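You operate a simulated robot arm through the tools that you are given. There is no shell and no other tool.

Carry out the task below with a simulated robot arm. There is one attempt and no reset: what you move stays moved.

TASK
Serve two ladles of soup into the green bowl.
Fine: lid back on the pot, ladle back where it stood, and spill none. Set down upright: ladle.

It is judged by the outcome, as a careful person would: the job done as asked, and still so three seconds after it is handed in. It fails if anything else is knocked over, pushed out of place, dropped, spilled or broken. A push-on lid holds only when it is set on centred and level and pressed home; a screw cap is set on level and turned clockwise until tight.

THE ROBOT
A 6-joint arm with a two-finger parallel gripper, fixed in place. Base frame: the origin is at the foot of the arm, x ahead of it, y to its left, z up; the work surface is at about z = 75. Units: cm, degrees, N and s.
Its first joint turns from -166.0 to 166.0 degrees. Payload 3.91 kg.
The TCP is the grasp point between the finger pads, 3 cm short of the fingertips. In the tool frame z runs along the fingers and y along their closing line. The gripper opens to 11 cm. The fingers are 2 cm wide and 1 cm thick; the gripper's body (4.8 by 11.2 cm) begins 5.5 cm behind the TCP.
Orientation is that of the tool frame in the base frame, as a unit quaternion [x, y, z, w]. With the fingers straight down and closing along the base's y, the tool's x points along the base's -x, its y along +y and its z along -z.

THE INTERFACE
- The arm moves only by the tool jog_arm. Its argument "moves" is a list of rows, each an object of numbers (a shift or turn left out is 0, a gripper value left out holds the last): "rx", "ry", "rz": the turn, a rotation vector about the tool's x, y, z in degrees; "dx", "dy", "dz": the shift along the tool's x, y, z in cm; "claw": the closure, from 0 (fully open) to 1 (shut). In form: [{"rx": .., "ry": .., "rz": .., "dx": .., "dy": .., "dz": .., "claw": ..}, ...]. A call has 1 to 20 rows; each row is the pose to reach, as a shift and turn from the pose commanded when the call began, along the tool's axes at that moment. A row lasts 0.2 s, in which the tool goes at most 5 cm and 8.6 degrees; a call with a longer step from one row to the next is refused whole, and so is a gripper value outside its range. Where a pose cannot be reached the arm comes as near as it can. A force on the tool above 90 N (or 10 N above the force at the start of the call, whichever is more), or a blocked arm, ends the call early, and 0.2 s more pass. Each finger travels about 10.8 cm/s and halts on what it meets, pressing with about 45 N; the grip force reading is that of the motor and also rises with nothing between the fingers. The clock runs only during rows and for 0.2 s after the last one: add rows that repeat a pose to give the fingers time. It gives the time, the measured TCP pose, the force on the tool (base axes), the opening and the grip force at its end, in the units of the frame above (readings bear some noise), with the torque about the TCP (base axes, N m) and any sound that the robot's microphone picked up, and new pictures: "pictures" is both (left out), scene, wrist or none.
- Cameras (640 x 400 px; columns grow to the right, rows downward): "scene" is fixed at [40.12, 64.85, 158.17]; the picture's right is [-0.76, -0.65, 0.00], its down [-0.47, 0.56, -0.68] and it looks along [0.44, -0.52, -0.73] (base axes); focal length 244 px, centre (320, 200). "wrist" rides on the gripper at [7.2, 1.7, -10.3] in the tool frame; the picture's right is [-0.23, 0.97, 0.00], its down [-0.76, -0.18, -0.62] and it looks along [-0.61, -0.14, 0.78] (tool axes); focal length 222 px, centre (320, 200). There is no depth. A picture from a camera that has moved, and an enlarged one, comes with that camera's place and axes in the base frame and with its lens.
- inspect(camera, box): a new picture of the part [left, top, right, bottom] of that camera's present view, enlarged. It takes no simulated time.
- finish_job(): hands the job in; it is judged then, once.

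Nothing tells you positions but the pictures and the camera data. Unless the task says otherwise, let go and move clear before handing in.

The tools are called as a command line: name --argument value ..., lists and objects as JSON in quotes. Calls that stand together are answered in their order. jog_arm: Moves the arm, as the interface text tells. Its arguments: {"type":"object","properties":{"moves":{"type":"array","items":{"type":"object","properties":{"rx":{"type":"number"},"ry":{"type":"number"},"rz":{"type":"number"},"dx":{"type":"number"},"dy":{"type":"number"},"dz":{"type":"number"},"claw":{"type":"number"}}}},"pictures":{"type":"string","enum":["both","scene","wrist","none"]}},"required":["moves"]} The other tools are called the same way: inspect (camera, box) takes an enlarged picture of a part of a camera's view; finish_job () hands the job in.

At the start:

```text
time: 0.0
tool_pos: [58.48, -9.63, 129.71]
tool_rot: [0.0, 1.0, 0.0, 0.001]
force: [0.1, -0.4, -0.1]
torque: [-0.01, 0.01, -0.01]
width: 10.97
grip_force: 0.0
```

scene: 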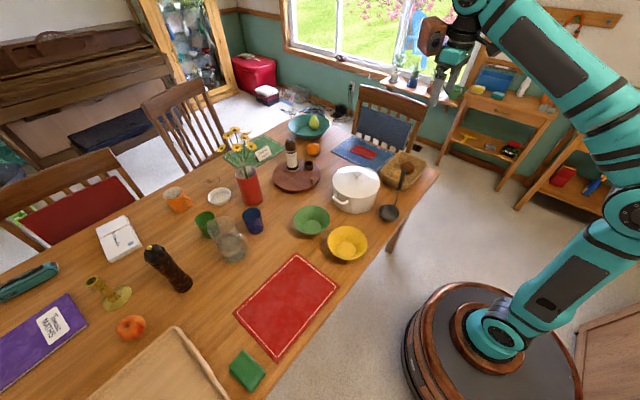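
wrist: 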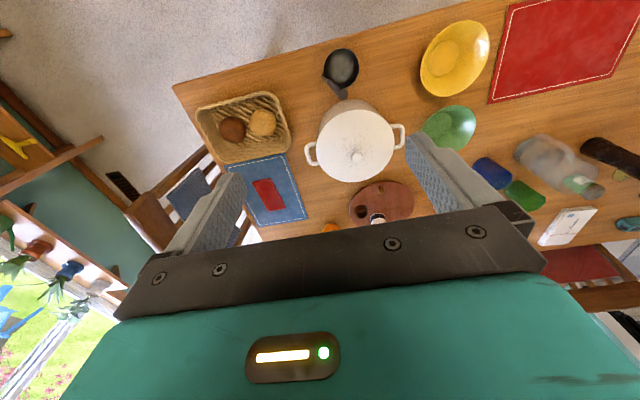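

I see a white lidded pot, a black ladle standing beside it, a green bowl and a yellow bowl. I'll look closer before moving anything.

inspect --camera "scene" --box '[280, 140, 440, 260]'

inspect --camera "wrist" --box '[280, 20, 500, 220]'

```text
3.33 times, centred on (360, 200) of scene
camera zoom: at [40.12, 64.85, 158.17], right [-0.76, -0.65, 0.0], down [-0.47, 0.56, -0.68], along [0.44, -0.52, -0.73], focal length 813 px, centre (187, 200)
```

zoom: 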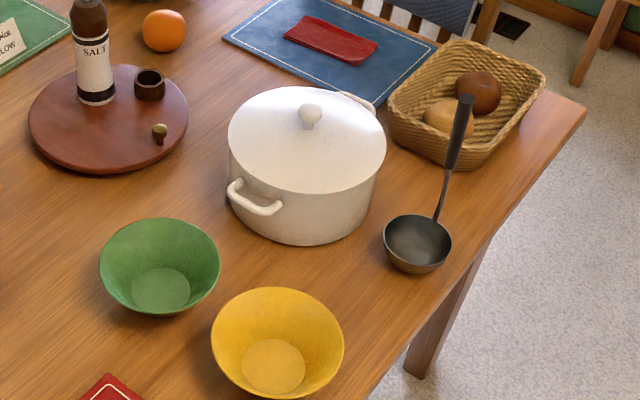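

```text
2.00 times, centred on (390, 120) of wrist
camera zoom: at [51.28, -8.08, 140.05], right [0.23, 0.97, 0.0], down [0.76, -0.18, 0.62], along [0.61, -0.14, -0.78], focal length 444 px, centre (180, 360)
```

zoom: 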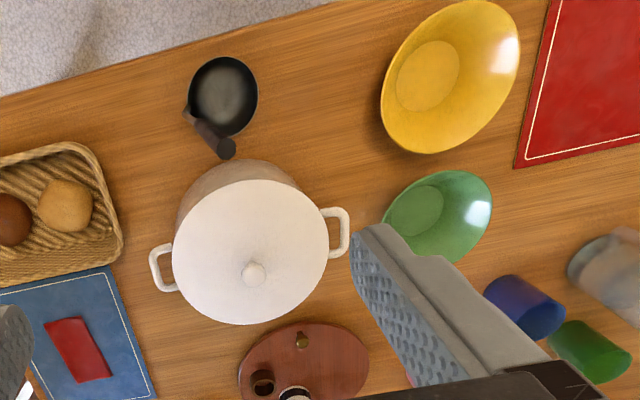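

The ladle stands at about (61, -5), with its handle top at about (61, -6, 102). The lid knob is near (78, -5, 91), the green bowl near (81.5, 20.6), and the red placemat near (68, 49) is free to hold the lid. I'll move above the lid first and refine those positions.

jog_arm --moves '[{"dx": -2, "dy": 0.5, "dz": 0.5}, {"dx": -5, "dy": 1.2, "dz": 2}, {"dx": -8, "dy": 2, "dz": 4}, {"dx": -11, "dy": 2.8, "dz": 7}, {"dx": -14, "dy": 3.5, "dz": 10}, {"dx": -17, "dy": 4.2, "dz": 13}, {"dx": -19, "dy": 4.7, "dz": 15.5}, {"dx": -19.8, "dy": 4.73, "dz": 17.5}, {"dx": -19.8, "dy": 4.73, "dz": 17.7}]'

```text
time: 2.0
tool_pos: [78.57, -4.89, 112.07]
tool_rot: [-0.001, 1.0, 0.001, 0.001]
force: [0.2, 0.1, 0.7]
torque: [-0.02, 0.0, 0.03]
width: 11.01
grip_force: 0.0
camera wrist: at [71.26, -3.22, 122.46], right [0.23, 0.97, 0.0], down [0.76, -0.18, 0.62], along [0.61, -0.14, -0.78], focal length 222 px, centre (320, 200)
```

scene: 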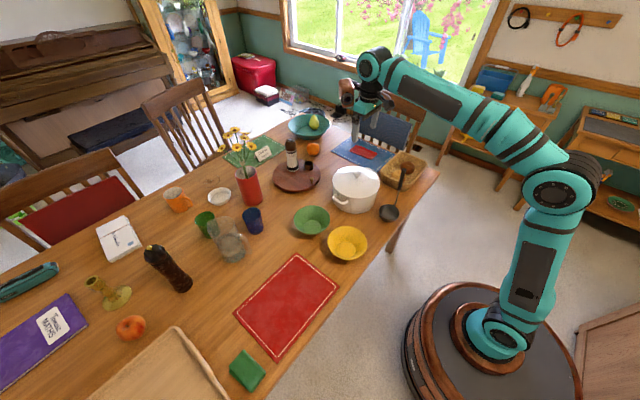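
wrist: 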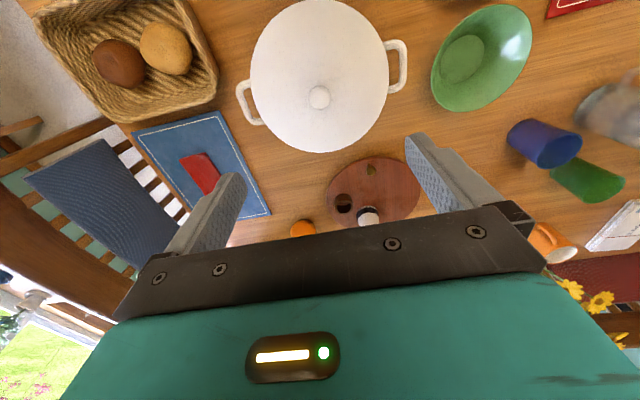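

The lid knob is confirmed near (78.6, -5.0). I'll descend with the fingers partly closed and check before gripping.

jog_arm --moves '[{"dy": -0.05, "dz": 2, "claw": 0.2}, {"dy": -0.1, "dz": 5, "claw": 0.45}, {"dy": -0.1, "dz": 8, "claw": 0.5}, {"dy": -0.1, "dz": 11, "claw": 0.5}, {"dy": -0.1, "dz": 14, "claw": 0.5}, {"dy": -0.1, "dz": 16, "claw": 0.5}, {"dy": -0.1, "dz": 17, "claw": 0.5}, {"dy": -0.1, "dz": 17, "claw": 0.5}]'

inspect --camera "scene" --box '[310, 130, 430, 230]'

```text
time: 3.8
tool_pos: [78.35, -5.06, 94.95]
tool_rot: [0.0, 1.0, 0.0, 0.001]
force: [0.6, -0.7, 0.3]
torque: [-0.01, -0.01, 0.01]
width: 5.49
grip_force: 0.1
camera wrist: at [71.14, -3.44, 105.32], right [0.23, 0.97, 0.0], down [0.76, -0.18, 0.62], along [0.61, -0.14, -0.78], focal length 222 px, centre (320, 200)
```

scene: 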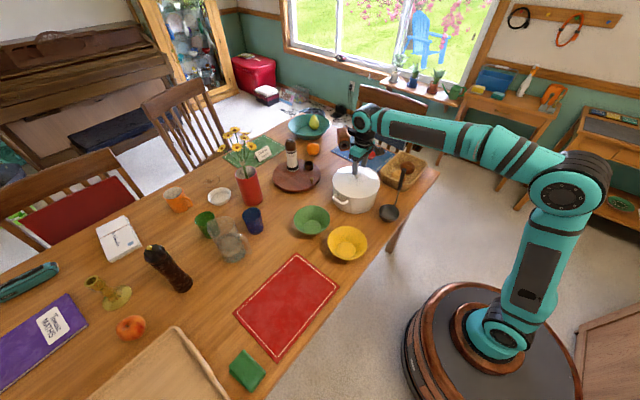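
wrist: 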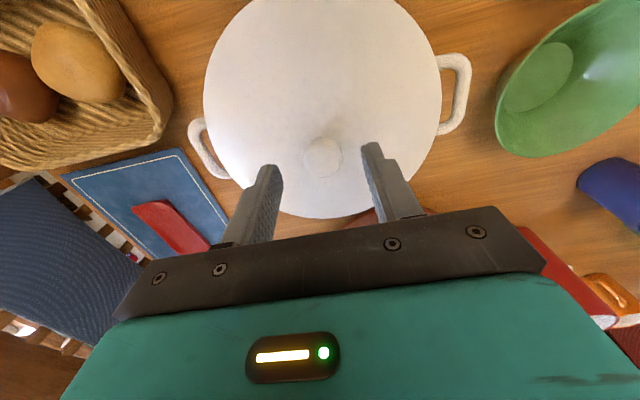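

```text
4.00 times, centred on (370, 180) of scene
camera zoom: at [40.12, 64.85, 158.17], right [-0.76, -0.65, 0.0], down [-0.47, 0.56, -0.68], along [0.44, -0.52, -0.73], focal length 976 px, centre (120, 280)
```

zoom: 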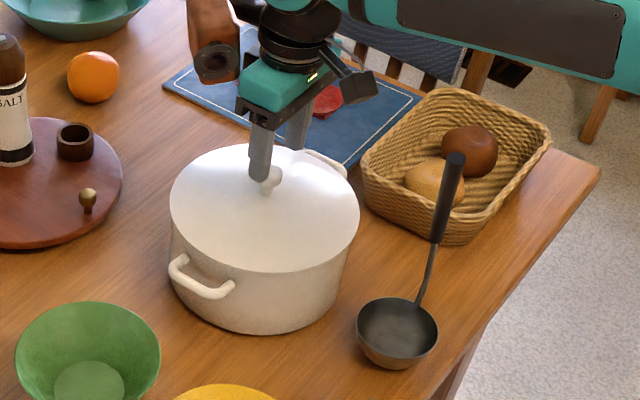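

The fingers straddle the knob. I'll lower slightly and close.

jog_arm --moves '[{"dx": -0.15, "dy": 0.05, "dz": 1, "claw": 0.5}, {"dx": -0.15, "dy": 0.05, "dz": 1.8, "claw": 0.5}, {"dx": -0.15, "dy": 0.05, "dz": 2.4, "claw": 0.5}, {"dx": -0.15, "dy": 0.05, "dz": 2.6, "claw": 0.6}, {"dx": -0.15, "dy": 0.05, "dz": 2.6, "claw": 0.7}, {"dx": -0.15, "dy": 0.05, "dz": 2.6, "claw": 0.8}, {"dx": -0.15, "dy": 0.05, "dz": 2.6, "claw": 1}, {"dx": -0.15, "dy": 0.05, "dz": 2.6, "claw": 1}, {"dx": -0.15, "dy": 0.05, "dz": 2.6, "claw": 1}]'

inspect --camera "scene" --box '[310, 130, 430, 230]'

```text
time: 5.8
tool_pos: [78.54, -4.99, 92.36]
tool_rot: [0.0, 1.0, 0.0, 0.0]
force: [-0.5, 0.1, 0.3]
torque: [-0.02, -0.15, -0.03]
width: 2.83
grip_force: 45.1
camera wrist: at [71.33, -3.37, 102.74], right [0.23, 0.97, 0.0], down [0.76, -0.18, 0.62], along [0.61, -0.14, -0.78], focal length 222 px, centre (320, 200)
```

scene: 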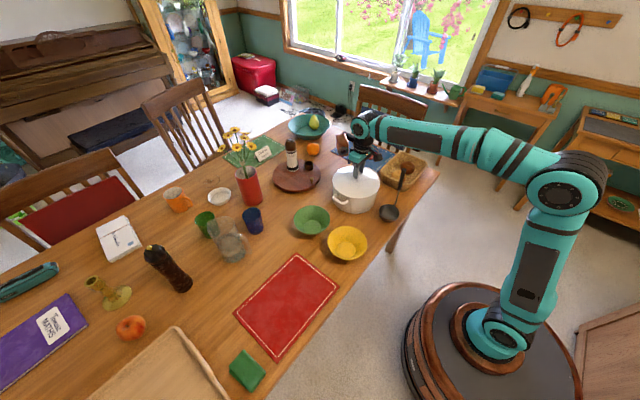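
wrist: 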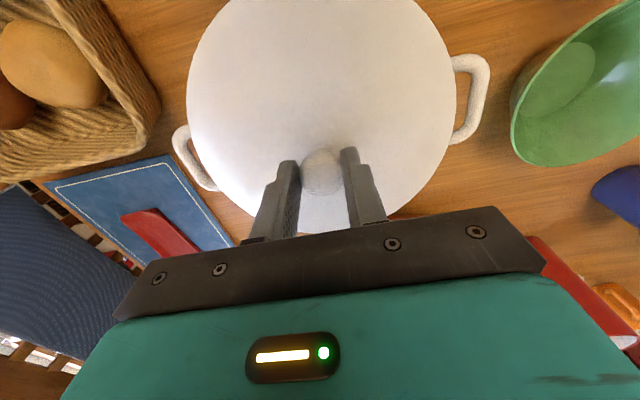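

```text
4.00 times, centred on (370, 180) of scene
camera zoom: at [40.12, 64.85, 158.17], right [-0.76, -0.65, 0.0], down [-0.47, 0.56, -0.68], along [0.44, -0.52, -0.73], focal length 976 px, centre (120, 280)
```

zoom: 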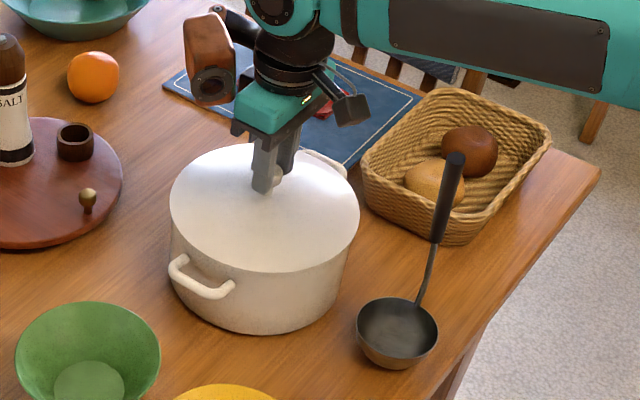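

The knob is gripped (width 2.8). I'll lift the lid slowly straight up.

jog_arm --moves '[{"dz": -0.2, "claw": 1}, {"dz": -0.5}, {"dz": -1}, {"dz": -2}, {"dz": -3.5}, {"dz": -5}, {"dz": -7}, {"dz": -9}, {"dz": -11}, {"dz": -13}, {"dz": -14.5}, {"dz": -15}, {"dz": -15}]'

inspect --camera "scene" --box '[310, 110, 430, 230]'

```text
time: 8.6
tool_pos: [78.41, -4.97, 107.62]
tool_rot: [0.0, 1.0, 0.0, 0.001]
force: [0.5, 0.2, -3.9]
torque: [-0.02, -0.01, -0.01]
width: 2.8
grip_force: 45.0
camera wrist: at [71.28, -3.36, 117.92], right [0.23, 0.97, 0.0], down [0.76, -0.18, 0.62], along [0.61, -0.14, -0.78], focal length 222 px, centre (320, 200)
```

scene: 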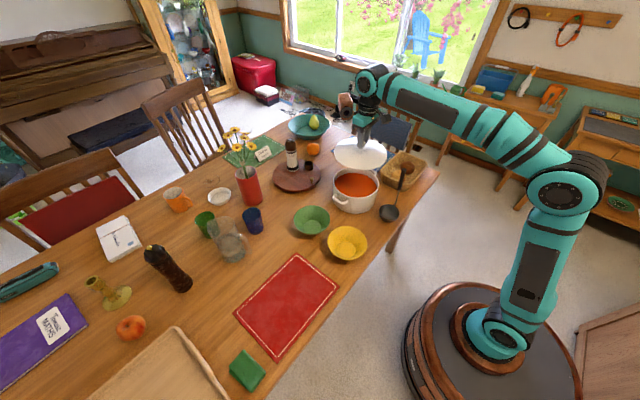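
wrist: 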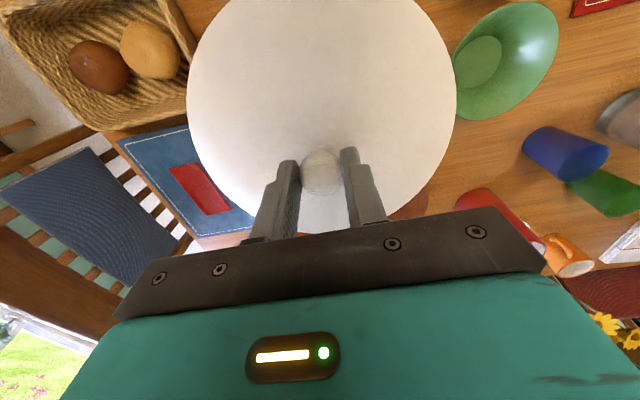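

```text
3.33 times, centred on (370, 170) of scene
camera zoom: at [40.12, 64.85, 158.17], right [-0.76, -0.65, 0.0], down [-0.47, 0.56, -0.68], along [0.44, -0.52, -0.73], focal length 813 px, centre (153, 300)
```

zoom: 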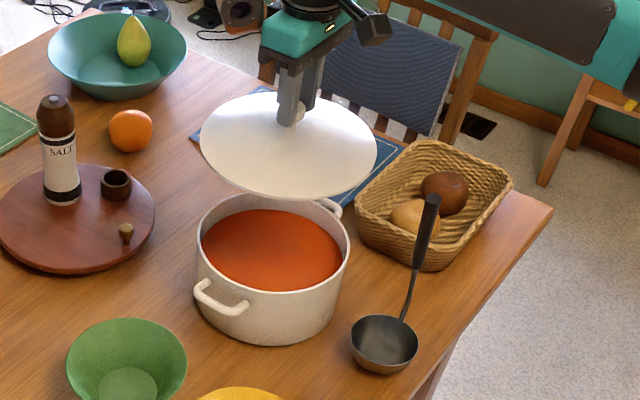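

The lid is off and the pot is nearly full of soup. I'll carry the lid over to the red placemat at about (68.5, 48).

jog_arm --moves '[{"dy": 1, "claw": 1}, {"dx": 0, "dy": 3}, {"dx": 0.3, "dy": 6}, {"dx": 0.8, "dy": 9.5}, {"dx": 1.5, "dy": 13}, {"dx": 2.2, "dy": 16.5}, {"dx": 3, "dy": 20}, {"dx": 3.8, "dy": 23.5}, {"dx": 4.6, "dy": 27}, {"dx": 5.4, "dy": 30.5}, {"dx": 6.2, "dy": 34}, {"dx": 7, "dy": 37.5}, {"dx": 7.8, "dy": 41}, {"dx": 8.6, "dy": 44.5}, {"dx": 9.2, "dy": 48}, {"dx": 9.7, "dy": 51}, {"dx": 9.9, "dy": 52.5}, {"dx": 9.9, "dy": 53}, {"dx": 9.9, "dy": 53}]'

```text
time: 12.6
tool_pos: [68.59, 47.94, 107.55]
tool_rot: [-0.001, 1.0, 0.0, 0.0]
force: [-0.2, 0.6, -2.7]
torque: [-0.02, 0.0, 0.02]
width: 2.79
grip_force: 45.2
camera wrist: at [61.36, 49.66, 117.72], right [0.23, 0.97, 0.0], down [0.76, -0.18, 0.62], along [0.61, -0.14, -0.78], focal length 222 px, centre (320, 200)
```

scene: 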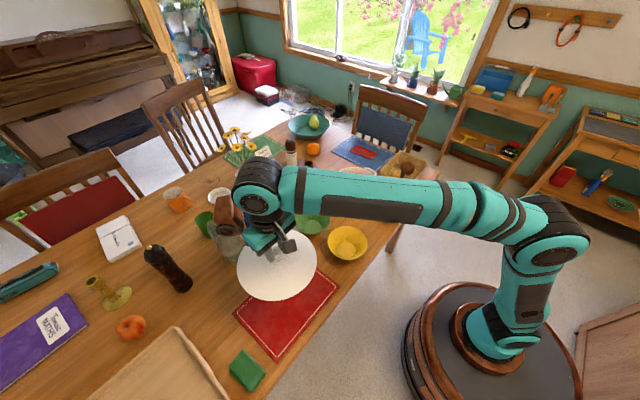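
wrist: 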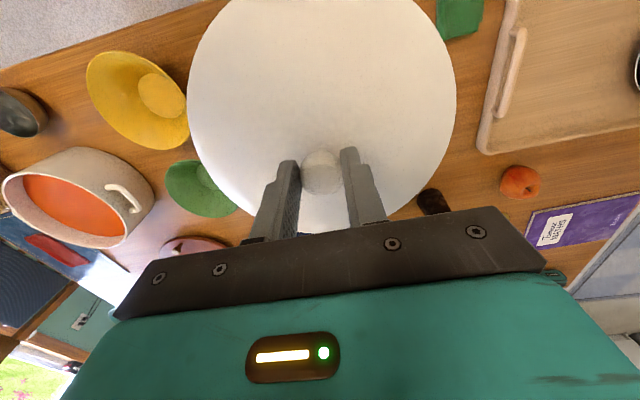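

The lid is over the placemat with clear space around it. I'll lower it to just above the mat.

jog_arm --moves '[{"dz": 1, "claw": 1}, {"dz": 3}, {"dz": 6}, {"dz": 9}, {"dz": 12}, {"dz": 15}, {"dz": 18}, {"dz": 20.5}, {"dz": 22.5}, {"dz": 23.5}, {"dz": 23.5}]'

inspect --camera "scene" --box '[220, 220, 360, 340]'

inspect --camera "wrist" --box '[160, 0, 480, 220]'

```text
time: 15.0
tool_pos: [68.64, 48.12, 83.94]
tool_rot: [0.0, 1.0, 0.0, 0.002]
force: [0.6, 0.2, -4.7]
torque: [0.02, 0.03, 0.02]
width: 2.78
grip_force: 44.9
camera wrist: at [61.47, 49.71, 94.25], right [0.23, 0.97, 0.0], down [0.76, -0.18, 0.62], along [0.61, -0.14, -0.78], focal length 222 px, centre (320, 200)
```

scene: 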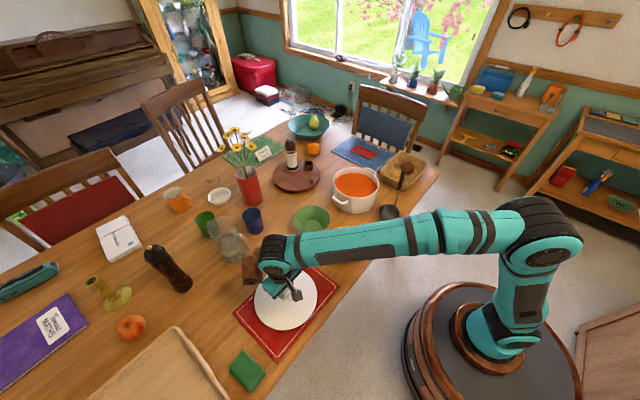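
wrist: 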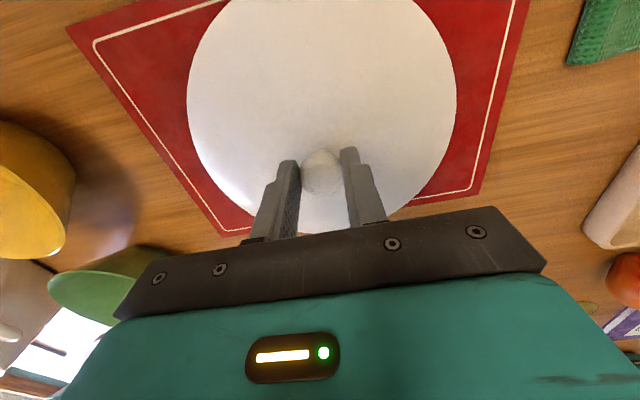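

```text
3.33 times, centred on (290, 280) of scene
camera zoom: at [40.12, 64.85, 158.17], right [-0.76, -0.65, 0.0], down [-0.47, 0.56, -0.68], along [0.44, -0.52, -0.73], focal length 813 px, centre (420, -67)
```

zoom: 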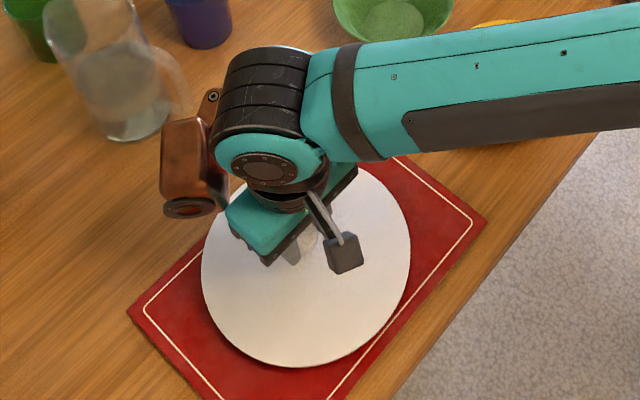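

```text
1.82 times, centred on (320, 110) of wrist
camera zoom: at [61.47, 49.71, 94.25], right [0.23, 0.97, 0.0], down [0.76, -0.18, 0.62], along [0.61, -0.14, -0.78], focal length 404 px, centre (320, 364)
```

zoom: 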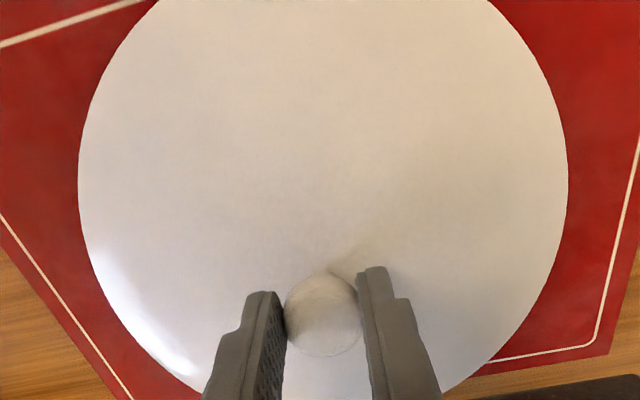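

Close to the mat now, so I'll lower in small steps and watch the force.

jog_arm --moves '[{"dz": 0.3, "claw": 1}, {"dz": 0.6}, {"dz": 0.9}, {"dz": 1.0}, {"dz": 1.0}]' --pictures "none"

```text
time: 16.2
tool_pos: [68.68, 47.99, 83.07]
tool_rot: [0.0, 1.0, 0.001, 0.002]
force: [2.7, 3.7, 8.7]
torque: [-0.03, 0.6, -0.01]
width: 2.83
grip_force: 45.2
```

The lid touched down at TCP z of about 83. I'll relax slightly, release gently and check.

jog_arm --moves '[{"dz": -0.1, "claw": 1}, {"dz": -0.12, "claw": 0.75}, {"dz": -0.12, "claw": 0.65}, {"dz": -0.12, "claw": 0.55}, {"dz": -0.12, "claw": 0.5}, {"dz": -0.12, "claw": 0.5}]'

inspect --camera "wrist" --box '[160, 0, 480, 220]'

```text
time: 17.6
tool_pos: [68.65, 48.03, 83.12]
tool_rot: [0.0, 1.0, 0.001, 0.001]
force: [-0.2, 0.6, -0.7]
torque: [-0.02, -0.01, 0.0]
width: 5.47
grip_force: 0.0
camera wrist: at [61.45, 49.67, 93.38], right [0.23, 0.97, 0.0], down [0.76, -0.18, 0.62], along [0.61, -0.14, -0.78], focal length 222 px, centre (320, 200)
```

scene: 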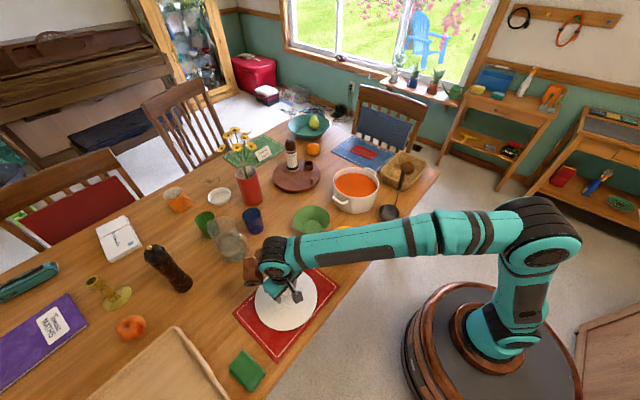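
wrist: 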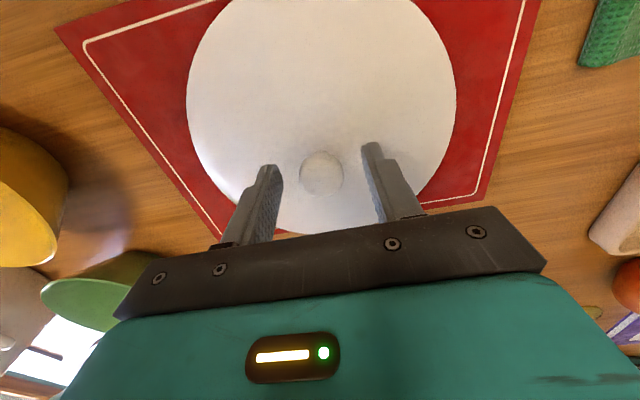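

```text
1.82 times, centred on (320, 110) of wrist
camera zoom: at [61.45, 49.67, 93.38], right [0.23, 0.97, 0.0], down [0.76, -0.18, 0.62], along [0.61, -0.14, -0.78], focal length 404 px, centre (320, 364)
```

zoom: 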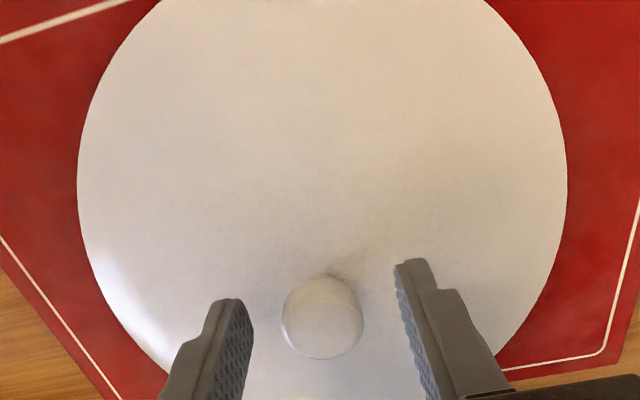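

The lid rests flat on the mat. I'll raise the arm and begin yawing the gripper about 180°, so the wrist camera ends up on the far side, or on top when I pour.

jog_arm --moves '[{"dz": -1, "claw": 0.5}, {"dz": -3}, {"dz": -6}, {"dz": -10}, {"dz": -14}, {"dz": -18}, {"dz": -22}, {"dz": -26}, {"dz": -30}, {"dz": -32, "rz": 5}, {"dz": -33, "rz": 13}, {"dz": -33, "rz": 21}, {"dz": -33, "rz": 29}, {"dz": -33, "rz": 37}, {"dz": -33, "rz": 45}, {"dz": -33, "rz": 53}, {"dz": -33, "rz": 61}, {"dz": -33, "rz": 69}, {"dz": -33, "rz": 75}, {"dz": -33, "rz": 80}]'

```text
time: 21.8
tool_pos: [68.58, 47.91, 116.17]
tool_rot: [0.644, 0.765, 0.001, 0.001]
force: [-0.8, 0.2, 0.2]
torque: [0.0, 0.0, 0.03]
width: 5.5
grip_force: 0.1
camera wrist: at [69.08, 55.34, 126.47], right [1.0, -0.06, 0.0], down [-0.05, -0.78, 0.62], along [-0.03, -0.62, -0.78], focal length 222 px, centre (320, 200)
```

scene: 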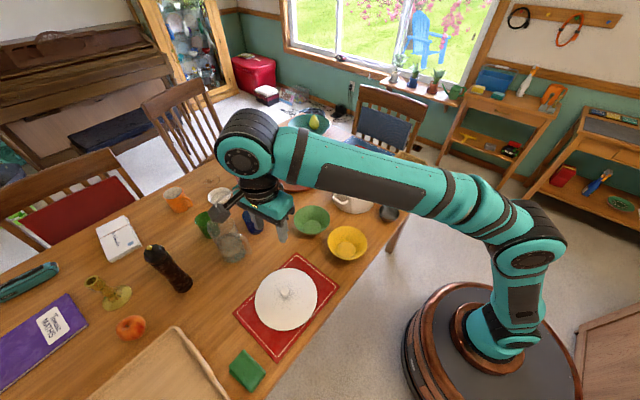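
wrist: 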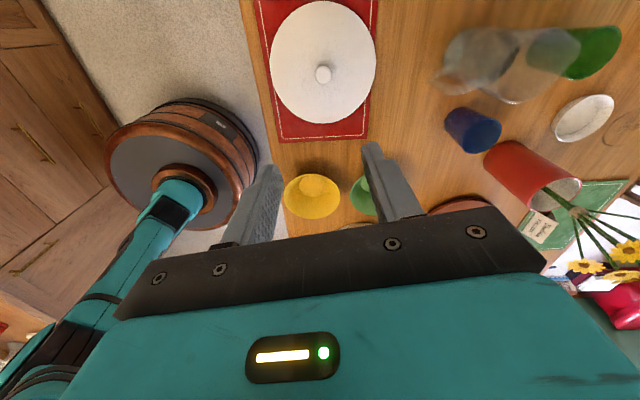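

The yaw works. I'll finish it while moving toward the ladle at a safe height.

jog_arm --moves '[{"dx": -2.93, "dy": -0.66, "dz": -0.11, "rz": 5.56}, {"dx": -5.86, "dy": -1.32, "dz": -0.22, "rz": 11.11}, {"dx": -8.78, "dy": -1.98, "dz": -0.33, "rz": 16.67}, {"dx": -11.71, "dy": -2.64, "dz": -0.44, "rz": 22.22}, {"dx": -14.64, "dy": -3.29, "dz": -0.56, "rz": 27.78}, {"dx": -17.57, "dy": -3.95, "dz": -0.67, "rz": 33.33}, {"dx": -20.5, "dy": -4.61, "dz": -0.78, "rz": 38.89}, {"dx": -23.42, "dy": -5.27, "dz": -0.89, "rz": 44.44}, {"dx": -26.35, "dy": -5.93, "dz": -1.0, "rz": 50}, {"dx": -29.28, "dy": -6.59, "dz": -1.11, "rz": 55.56}, {"dx": -32.21, "dy": -7.25, "dz": -1.22, "rz": 61.11}, {"dx": -35.13, "dy": -7.91, "dz": -1.33, "rz": 66.67}, {"dx": -38.06, "dy": -8.57, "dz": -1.44, "rz": 72.22}, {"dx": -40.99, "dy": -9.22, "dz": -1.56, "rz": 77.78}, {"dx": -43.92, "dy": -9.88, "dz": -1.67, "rz": 83.33}, {"dx": -46.84, "dy": -10.54, "dz": -1.78, "rz": 88.89}, {"dx": -49.77, "dy": -11.2, "dz": -1.89, "rz": 94.44}, {"dx": -52.7, "dy": -11.86, "dz": -2.0, "rz": 100}, {"dx": -52.7, "dy": -11.86, "dz": -2.0, "rz": 100}]'

inspect --camera "wrist" --box '[220, 0, 460, 160]'

inspect --camera "scene" --box '[320, 140, 440, 240]'

```text
time: 25.8
tool_pos: [65.64, -7.14, 117.97]
tool_rot: [1.0, 0.005, 0.001, -0.001]
force: [0.2, 0.1, 0.2]
torque: [-0.01, 0.02, -0.04]
width: 5.49
grip_force: 0.0
out of reach, approached as far as the arm can: row 18, 19
camera wrist: at [73.05, -8.91, 128.36], right [-0.22, -0.98, 0.0], down [-0.76, 0.17, 0.62], along [-0.61, 0.14, -0.78], focal length 222 px, centre (320, 200)
```

scene: 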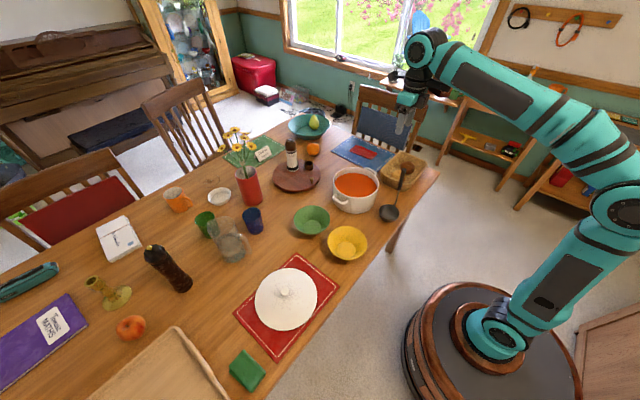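
wrist: 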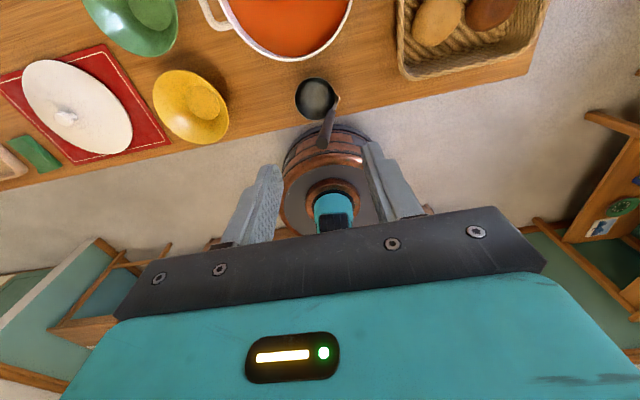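

```text
2.50 times, centred on (340, 80) of wrist
camera zoom: at [73.05, -8.91, 128.36], right [-0.22, -0.98, 0.0], down [-0.76, 0.17, 0.62], along [-0.61, 0.14, -0.78], focal length 555 px, centre (270, 500)
```

zoom: 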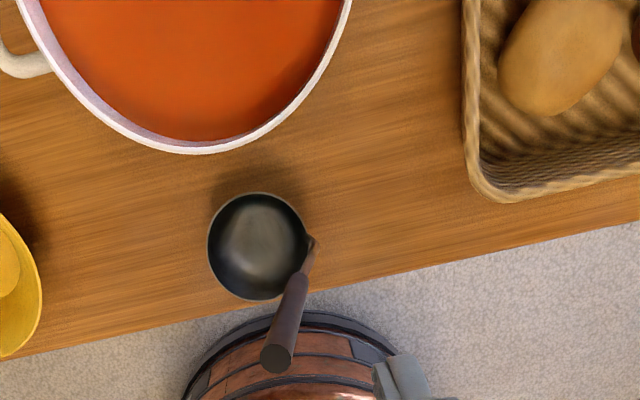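

```text
4.00 times, centred on (380, 190) of scene
camera zoom: at [40.12, 64.85, 158.17], right [-0.76, -0.65, 0.0], down [-0.47, 0.56, -0.68], along [0.44, -0.52, -0.73], focal length 976 px, centre (80, 240)
```

zoom: 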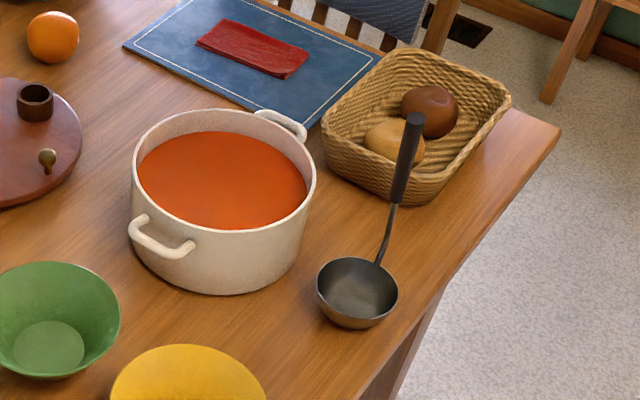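

Yawing fully to 180° hits a wrist limit, so I'll back off about 14° to keep some margin, then re-read the pose.

jog_arm --moves '[{"rz": -7}, {"rz": -14}, {"rz": -14}]' --pictures "none"

```text
time: 26.6
tool_pos: [65.87, -7.28, 118.14]
tool_rot: [0.993, 0.122, 0.0, -0.001]
force: [-0.9, -0.6, 0.6]
torque: [0.0, -0.03, 0.01]
width: 5.49
grip_force: 0.1
```

Now I'll tilt the tool to match the handle's roughly 8° lean and move to a pre-grasp point above the handle top.

jog_arm --moves '[{"dx": -1, "dy": -0.8, "dz": 1, "rx": -1.9, "ry": -0.7}, {"dx": -2, "dy": -1.6, "dz": 3, "rx": -3.8, "ry": -1.4}, {"dx": -3, "dy": -2.4, "dz": 5, "rx": -5.7, "ry": -2.1}, {"dx": -3.92, "dy": -3.11, "dz": 7, "rx": -7.45, "ry": -2.78}, {"dx": -3.92, "dy": -3.11, "dz": 7.65, "rx": -7.45, "ry": -2.78}, {"dx": -3.92, "dy": -3.11, "dz": 7.65, "rx": -7.45, "ry": -2.78}]'

inspect --camera "wrist" --box '[220, 40, 460, 200]'

inspect --camera "scene" --box '[340, 120, 460, 220]'

```text
time: 28.0
tool_pos: [61.09, -5.08, 110.45]
tool_rot: [0.99, 0.121, -0.016, 0.067]
force: [-0.2, -0.2, -0.2]
torque: [0.0, 0.02, -0.01]
width: 5.49
grip_force: 0.0
camera wrist: at [68.85, -3.65, 120.57], right [0.02, -0.99, 0.14], down [-0.77, 0.07, 0.63], along [-0.63, -0.12, -0.76], focal length 222 px, centre (320, 200)
```

scene: 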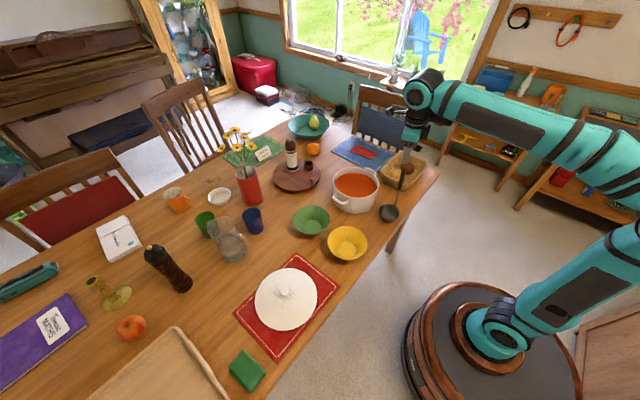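
wrist: 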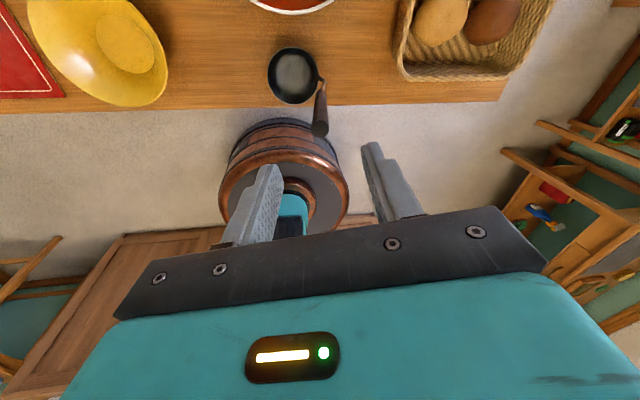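

```text
2.50 times, centred on (340, 120) of wrist
camera zoom: at [68.85, -3.65, 120.57], right [0.02, -0.99, 0.14], down [-0.77, 0.07, 0.63], along [-0.63, -0.12, -0.76], focal length 555 px, centre (270, 400)
```

zoom: 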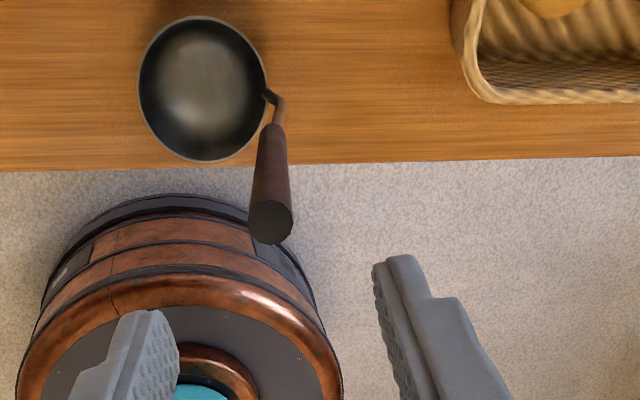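

```text
4.00 times, centred on (400, 170) of scene
camera zoom: at [40.12, 64.85, 158.17], right [-0.76, -0.65, 0.0], down [-0.47, 0.56, -0.68], along [0.44, -0.52, -0.73], focal length 976 px, centre (0, 320)
```

zoom: 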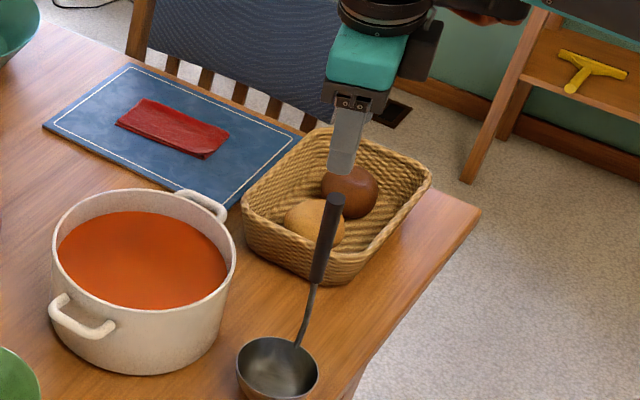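

The tool axis matches the handle. I'll descend along it and stop before closing for a check.

jog_arm --moves '[{"dx": 0.05, "dy": 0.1, "dz": 2}, {"dx": 0.11, "dy": 0.18, "dz": 4}, {"dx": 0.11, "dy": 0.18, "dz": 6}, {"dx": 0.11, "dy": 0.18, "dz": 8}, {"dx": 0.11, "dy": 0.18, "dz": 10}, {"dx": 0.11, "dy": 0.18, "dz": 11.5}, {"dx": 0.11, "dy": 0.18, "dz": 12}, {"dx": 0.11, "dy": 0.18, "dz": 12}]'

inspect --camera "wrist" --box '[220, 80, 460, 240]'

inspect --camera "scene" --box '[350, 140, 446, 220]'

```text
time: 29.8
tool_pos: [61.43, -7.0, 98.52]
tool_rot: [0.99, 0.121, -0.016, 0.067]
force: [-1.2, -0.4, -0.5]
torque: [-0.01, -0.01, -0.03]
width: 5.5
grip_force: 0.1
camera wrist: at [68.98, -5.57, 108.62], right [0.02, -0.99, 0.14], down [-0.77, 0.07, 0.63], along [-0.63, -0.12, -0.76], focal length 222 px, centre (320, 200)
```

scene: 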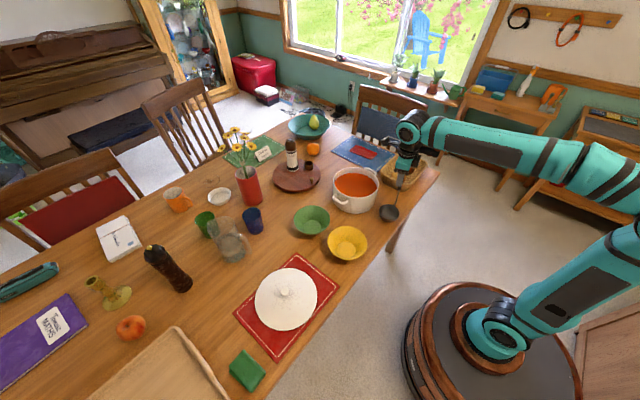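
wrist: 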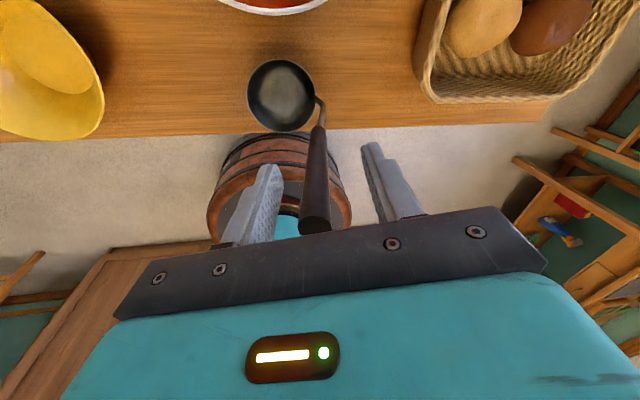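

```text
2.50 times, centred on (340, 160) of wrist
camera zoom: at [68.98, -5.57, 108.62], right [0.02, -0.99, 0.14], down [-0.77, 0.07, 0.63], along [-0.63, -0.12, -0.76], focal length 555 px, centre (270, 300)
```

zoom: 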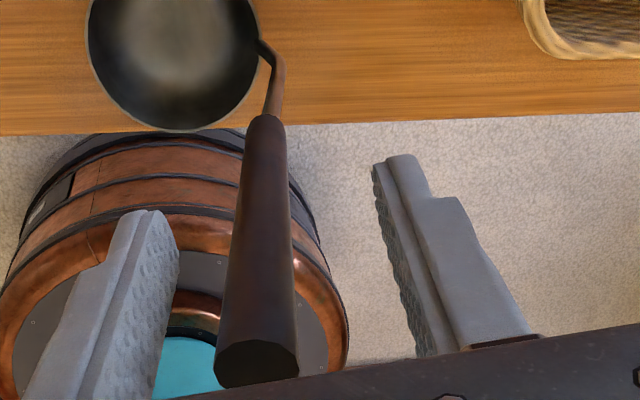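

```text
5.00 times, centred on (398, 180) of scene
camera zoom: at [40.12, 64.85, 158.17], right [-0.76, -0.65, 0.0], down [-0.47, 0.56, -0.68], along [0.44, -0.52, -0.73], focal length 1220 px, centre (-70, 300)
```

zoom: 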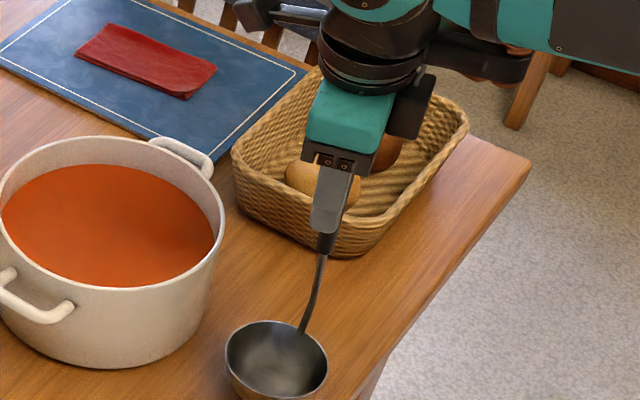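

The handle is centred between the fingers. I'll close gradually.

jog_arm --moves '[{"claw": 0.6}, {"claw": 0.68}, {"claw": 0.74}, {"claw": 0.78}, {"claw": 0.82}, {"claw": 0.86}, {"claw": 0.9}, {"claw": 1}, {"claw": 1}, {"claw": 1}]'

inspect --camera "wrist" --box '[220, 40, 460, 240]'

inspect --camera "scene" --box '[350, 140, 446, 220]'

```text
time: 32.0
tool_pos: [61.27, -7.02, 98.4]
tool_rot: [0.99, 0.121, -0.015, 0.067]
force: [0.2, -0.9, -0.6]
torque: [-0.16, -0.01, 0.0]
width: 1.6
grip_force: 44.6
camera wrist: at [68.98, -5.57, 108.63], right [0.02, -0.99, 0.14], down [-0.77, 0.07, 0.63], along [-0.63, -0.12, -0.76], focal length 222 px, centre (320, 200)
```

scene: 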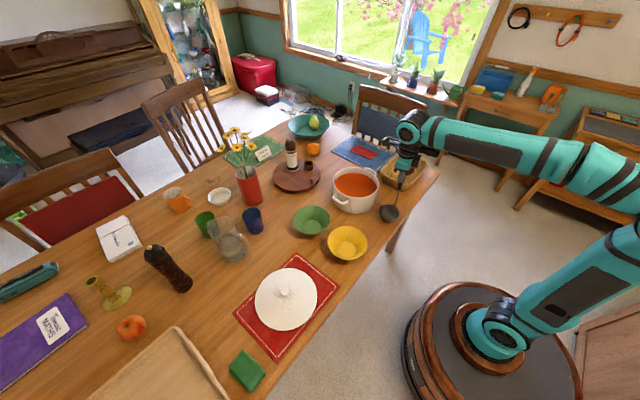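
wrist: 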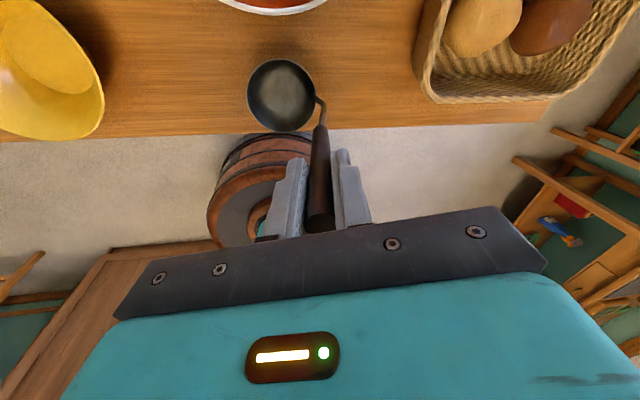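

```text
2.00 times, centred on (340, 140) of wrist
camera zoom: at [68.98, -5.57, 108.63], right [0.02, -0.99, 0.14], down [-0.77, 0.07, 0.63], along [-0.63, -0.12, -0.76], focal length 444 px, centre (280, 320)
```

zoom: 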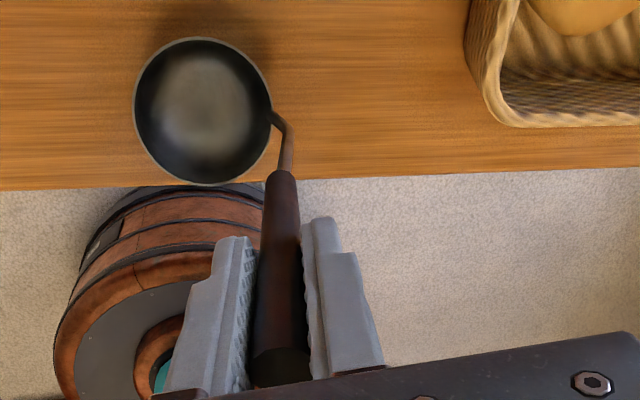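

```text
5.00 times, centred on (398, 180) of scene
camera zoom: at [40.12, 64.85, 158.17], right [-0.76, -0.65, 0.0], down [-0.47, 0.56, -0.68], along [0.44, -0.52, -0.73], focal length 1220 px, centre (-70, 300)
```

zoom: 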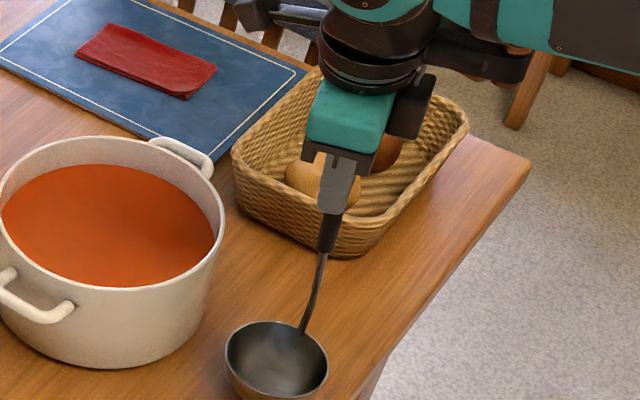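

The ladle is held (width 1.6). I'll lift it straight up slowly and check that it hasn't shifted in the grip.

jog_arm --moves '[{"dx": -0.02, "dy": 0.06, "dz": -0.49, "claw": 1}, {"dx": -0.05, "dy": 0.13, "dz": -0.99}, {"dx": -0.1, "dy": 0.26, "dz": -1.98}, {"dx": -0.19, "dy": 0.51, "dz": -3.96}, {"dx": -0.29, "dy": 0.77, "dz": -5.94}, {"dx": -0.38, "dy": 1.03, "dz": -7.92}, {"dx": -0.48, "dy": 1.29, "dz": -9.9}, {"dx": -0.57, "dy": 1.54, "dz": -11.87}, {"dx": -0.67, "dy": 1.8, "dz": -13.85}, {"dx": -0.72, "dy": 1.93, "dz": -14.84}, {"dx": -0.72, "dy": 1.93, "dz": -14.84}]'

inspect --camera "scene" --box '[330, 100, 450, 220]'

inspect --camera "wrist" --box '[220, 40, 460, 240]'

```text
time: 34.4
tool_pos: [61.45, -6.94, 113.62]
tool_rot: [0.99, 0.122, -0.015, 0.067]
force: [-0.5, 0.0, -2.6]
torque: [-0.05, -0.02, 0.0]
width: 1.67
grip_force: 45.3
camera wrist: at [68.95, -5.53, 123.73], right [0.02, -0.99, 0.14], down [-0.77, 0.07, 0.63], along [-0.63, -0.12, -0.76], focal length 222 px, centre (320, 200)
```

scene: 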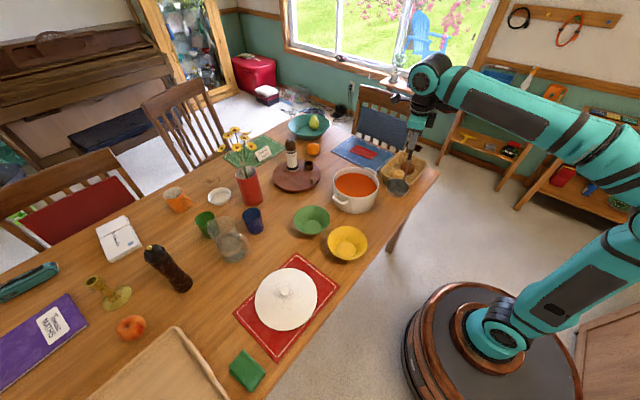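
wrist: 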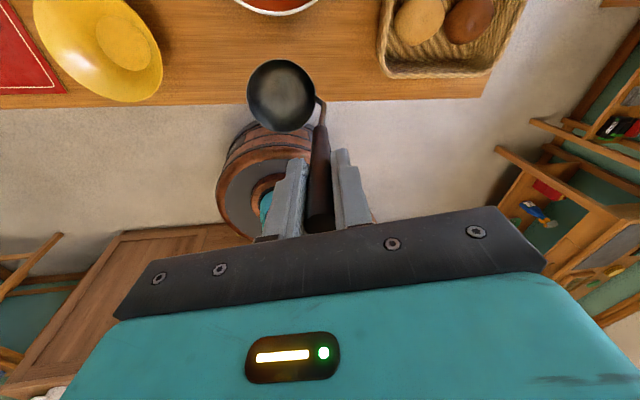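

```text
3.33 times, centred on (390, 160) of scene
camera zoom: at [40.12, 64.85, 158.17], right [-0.76, -0.65, 0.0], down [-0.47, 0.56, -0.68], along [0.44, -0.52, -0.73], focal length 813 px, centre (87, 333)
```

zoom: 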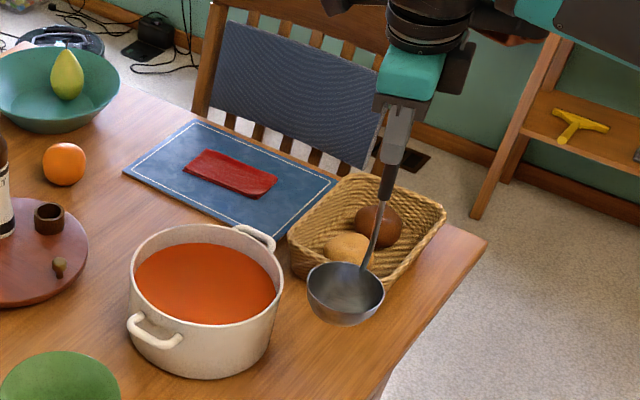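

```text
2.00 times, centred on (340, 140) of wrist
camera zoom: at [68.95, -5.53, 123.73], right [0.02, -0.99, 0.14], down [-0.77, 0.07, 0.63], along [-0.63, -0.12, -0.76], focal length 444 px, centre (280, 320)
```

zoom: 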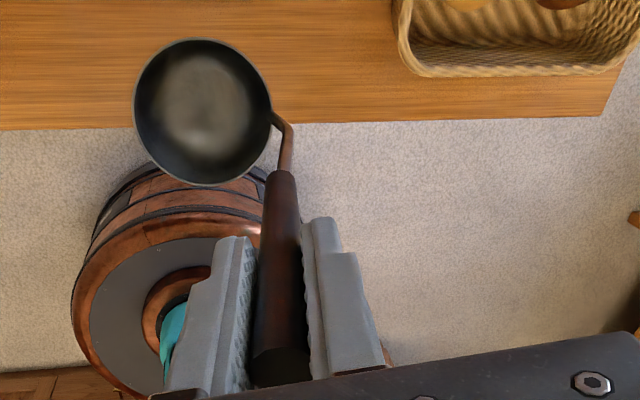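

The grip is steady: the rim centre sits about 18.9 cm below the TCP. I'll move the ladle over the centre of the pot.

jog_arm --moves '[{"dx": 0.97, "dy": 0.24, "dz": -0.02, "claw": 1}, {"dx": 2.9, "dy": 0.72, "dz": -0.05}, {"dx": 4.8, "dy": 1.2, "dz": -0.08}, {"dx": 6.8, "dy": 1.7, "dz": -0.11}, {"dx": 8.8, "dy": 2.19, "dz": -0.14}, {"dx": 10.8, "dy": 2.69, "dz": -0.17}, {"dx": 12.8, "dy": 3.19, "dz": -0.2}, {"dx": 14.6, "dy": 3.64, "dz": -0.24}, {"dx": 16, "dy": 3.99, "dz": -0.26}, {"dx": 16.74, "dy": 4.17, "dz": -0.27}, {"dx": 16.74, "dy": 4.17, "dz": -0.27}]'

inspect --camera "scene" --box '[300, 110, 420, 230]'

inspect --camera "wrist" --box '[160, 0, 480, 240]'

```text
time: 36.8
tool_pos: [78.37, -7.0, 113.67]
tool_rot: [0.99, 0.121, -0.016, 0.067]
force: [-0.8, 0.2, -1.7]
torque: [-0.02, -0.01, 0.03]
width: 1.62
grip_force: 44.7
camera wrist: at [86.14, -5.59, 123.82], right [0.02, -0.99, 0.14], down [-0.77, 0.07, 0.63], along [-0.63, -0.12, -0.76], focal length 222 px, centre (320, 200)
```

scene: 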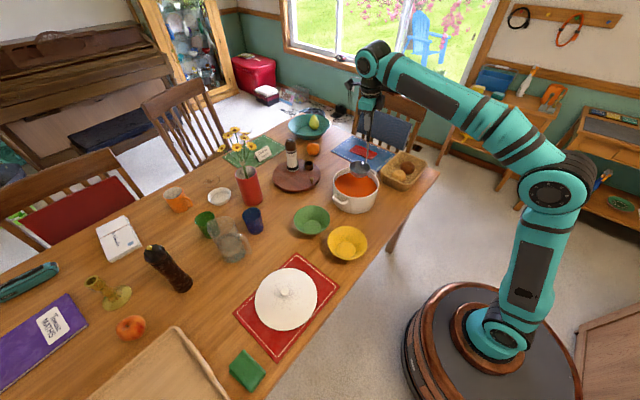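
wrist: 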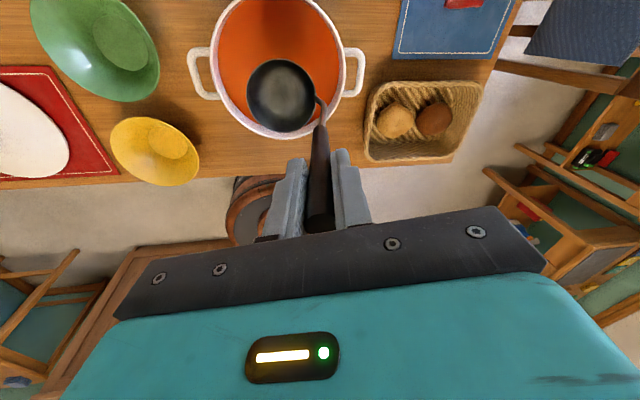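

```text
3.33 times, centred on (360, 170) of scene
camera zoom: at [40.12, 64.85, 158.17], right [-0.76, -0.65, 0.0], down [-0.47, 0.56, -0.68], along [0.44, -0.52, -0.73], focal length 813 px, centre (187, 300)
```

zoom: 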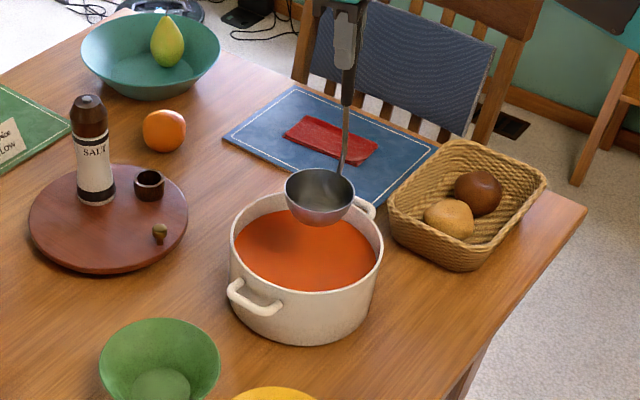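

```text
1.67 times, centred on (320, 120) of wrist
camera zoom: at [86.14, -5.59, 123.82], right [0.02, -0.99, 0.14], down [-0.77, 0.07, 0.63], along [-0.63, -0.12, -0.76], focal length 370 px, centre (320, 333)
```

zoom: 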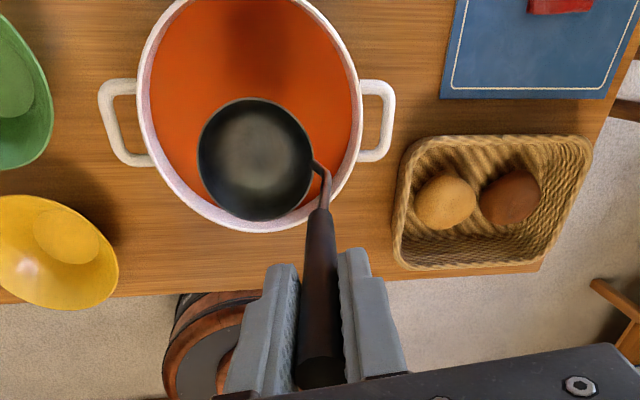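

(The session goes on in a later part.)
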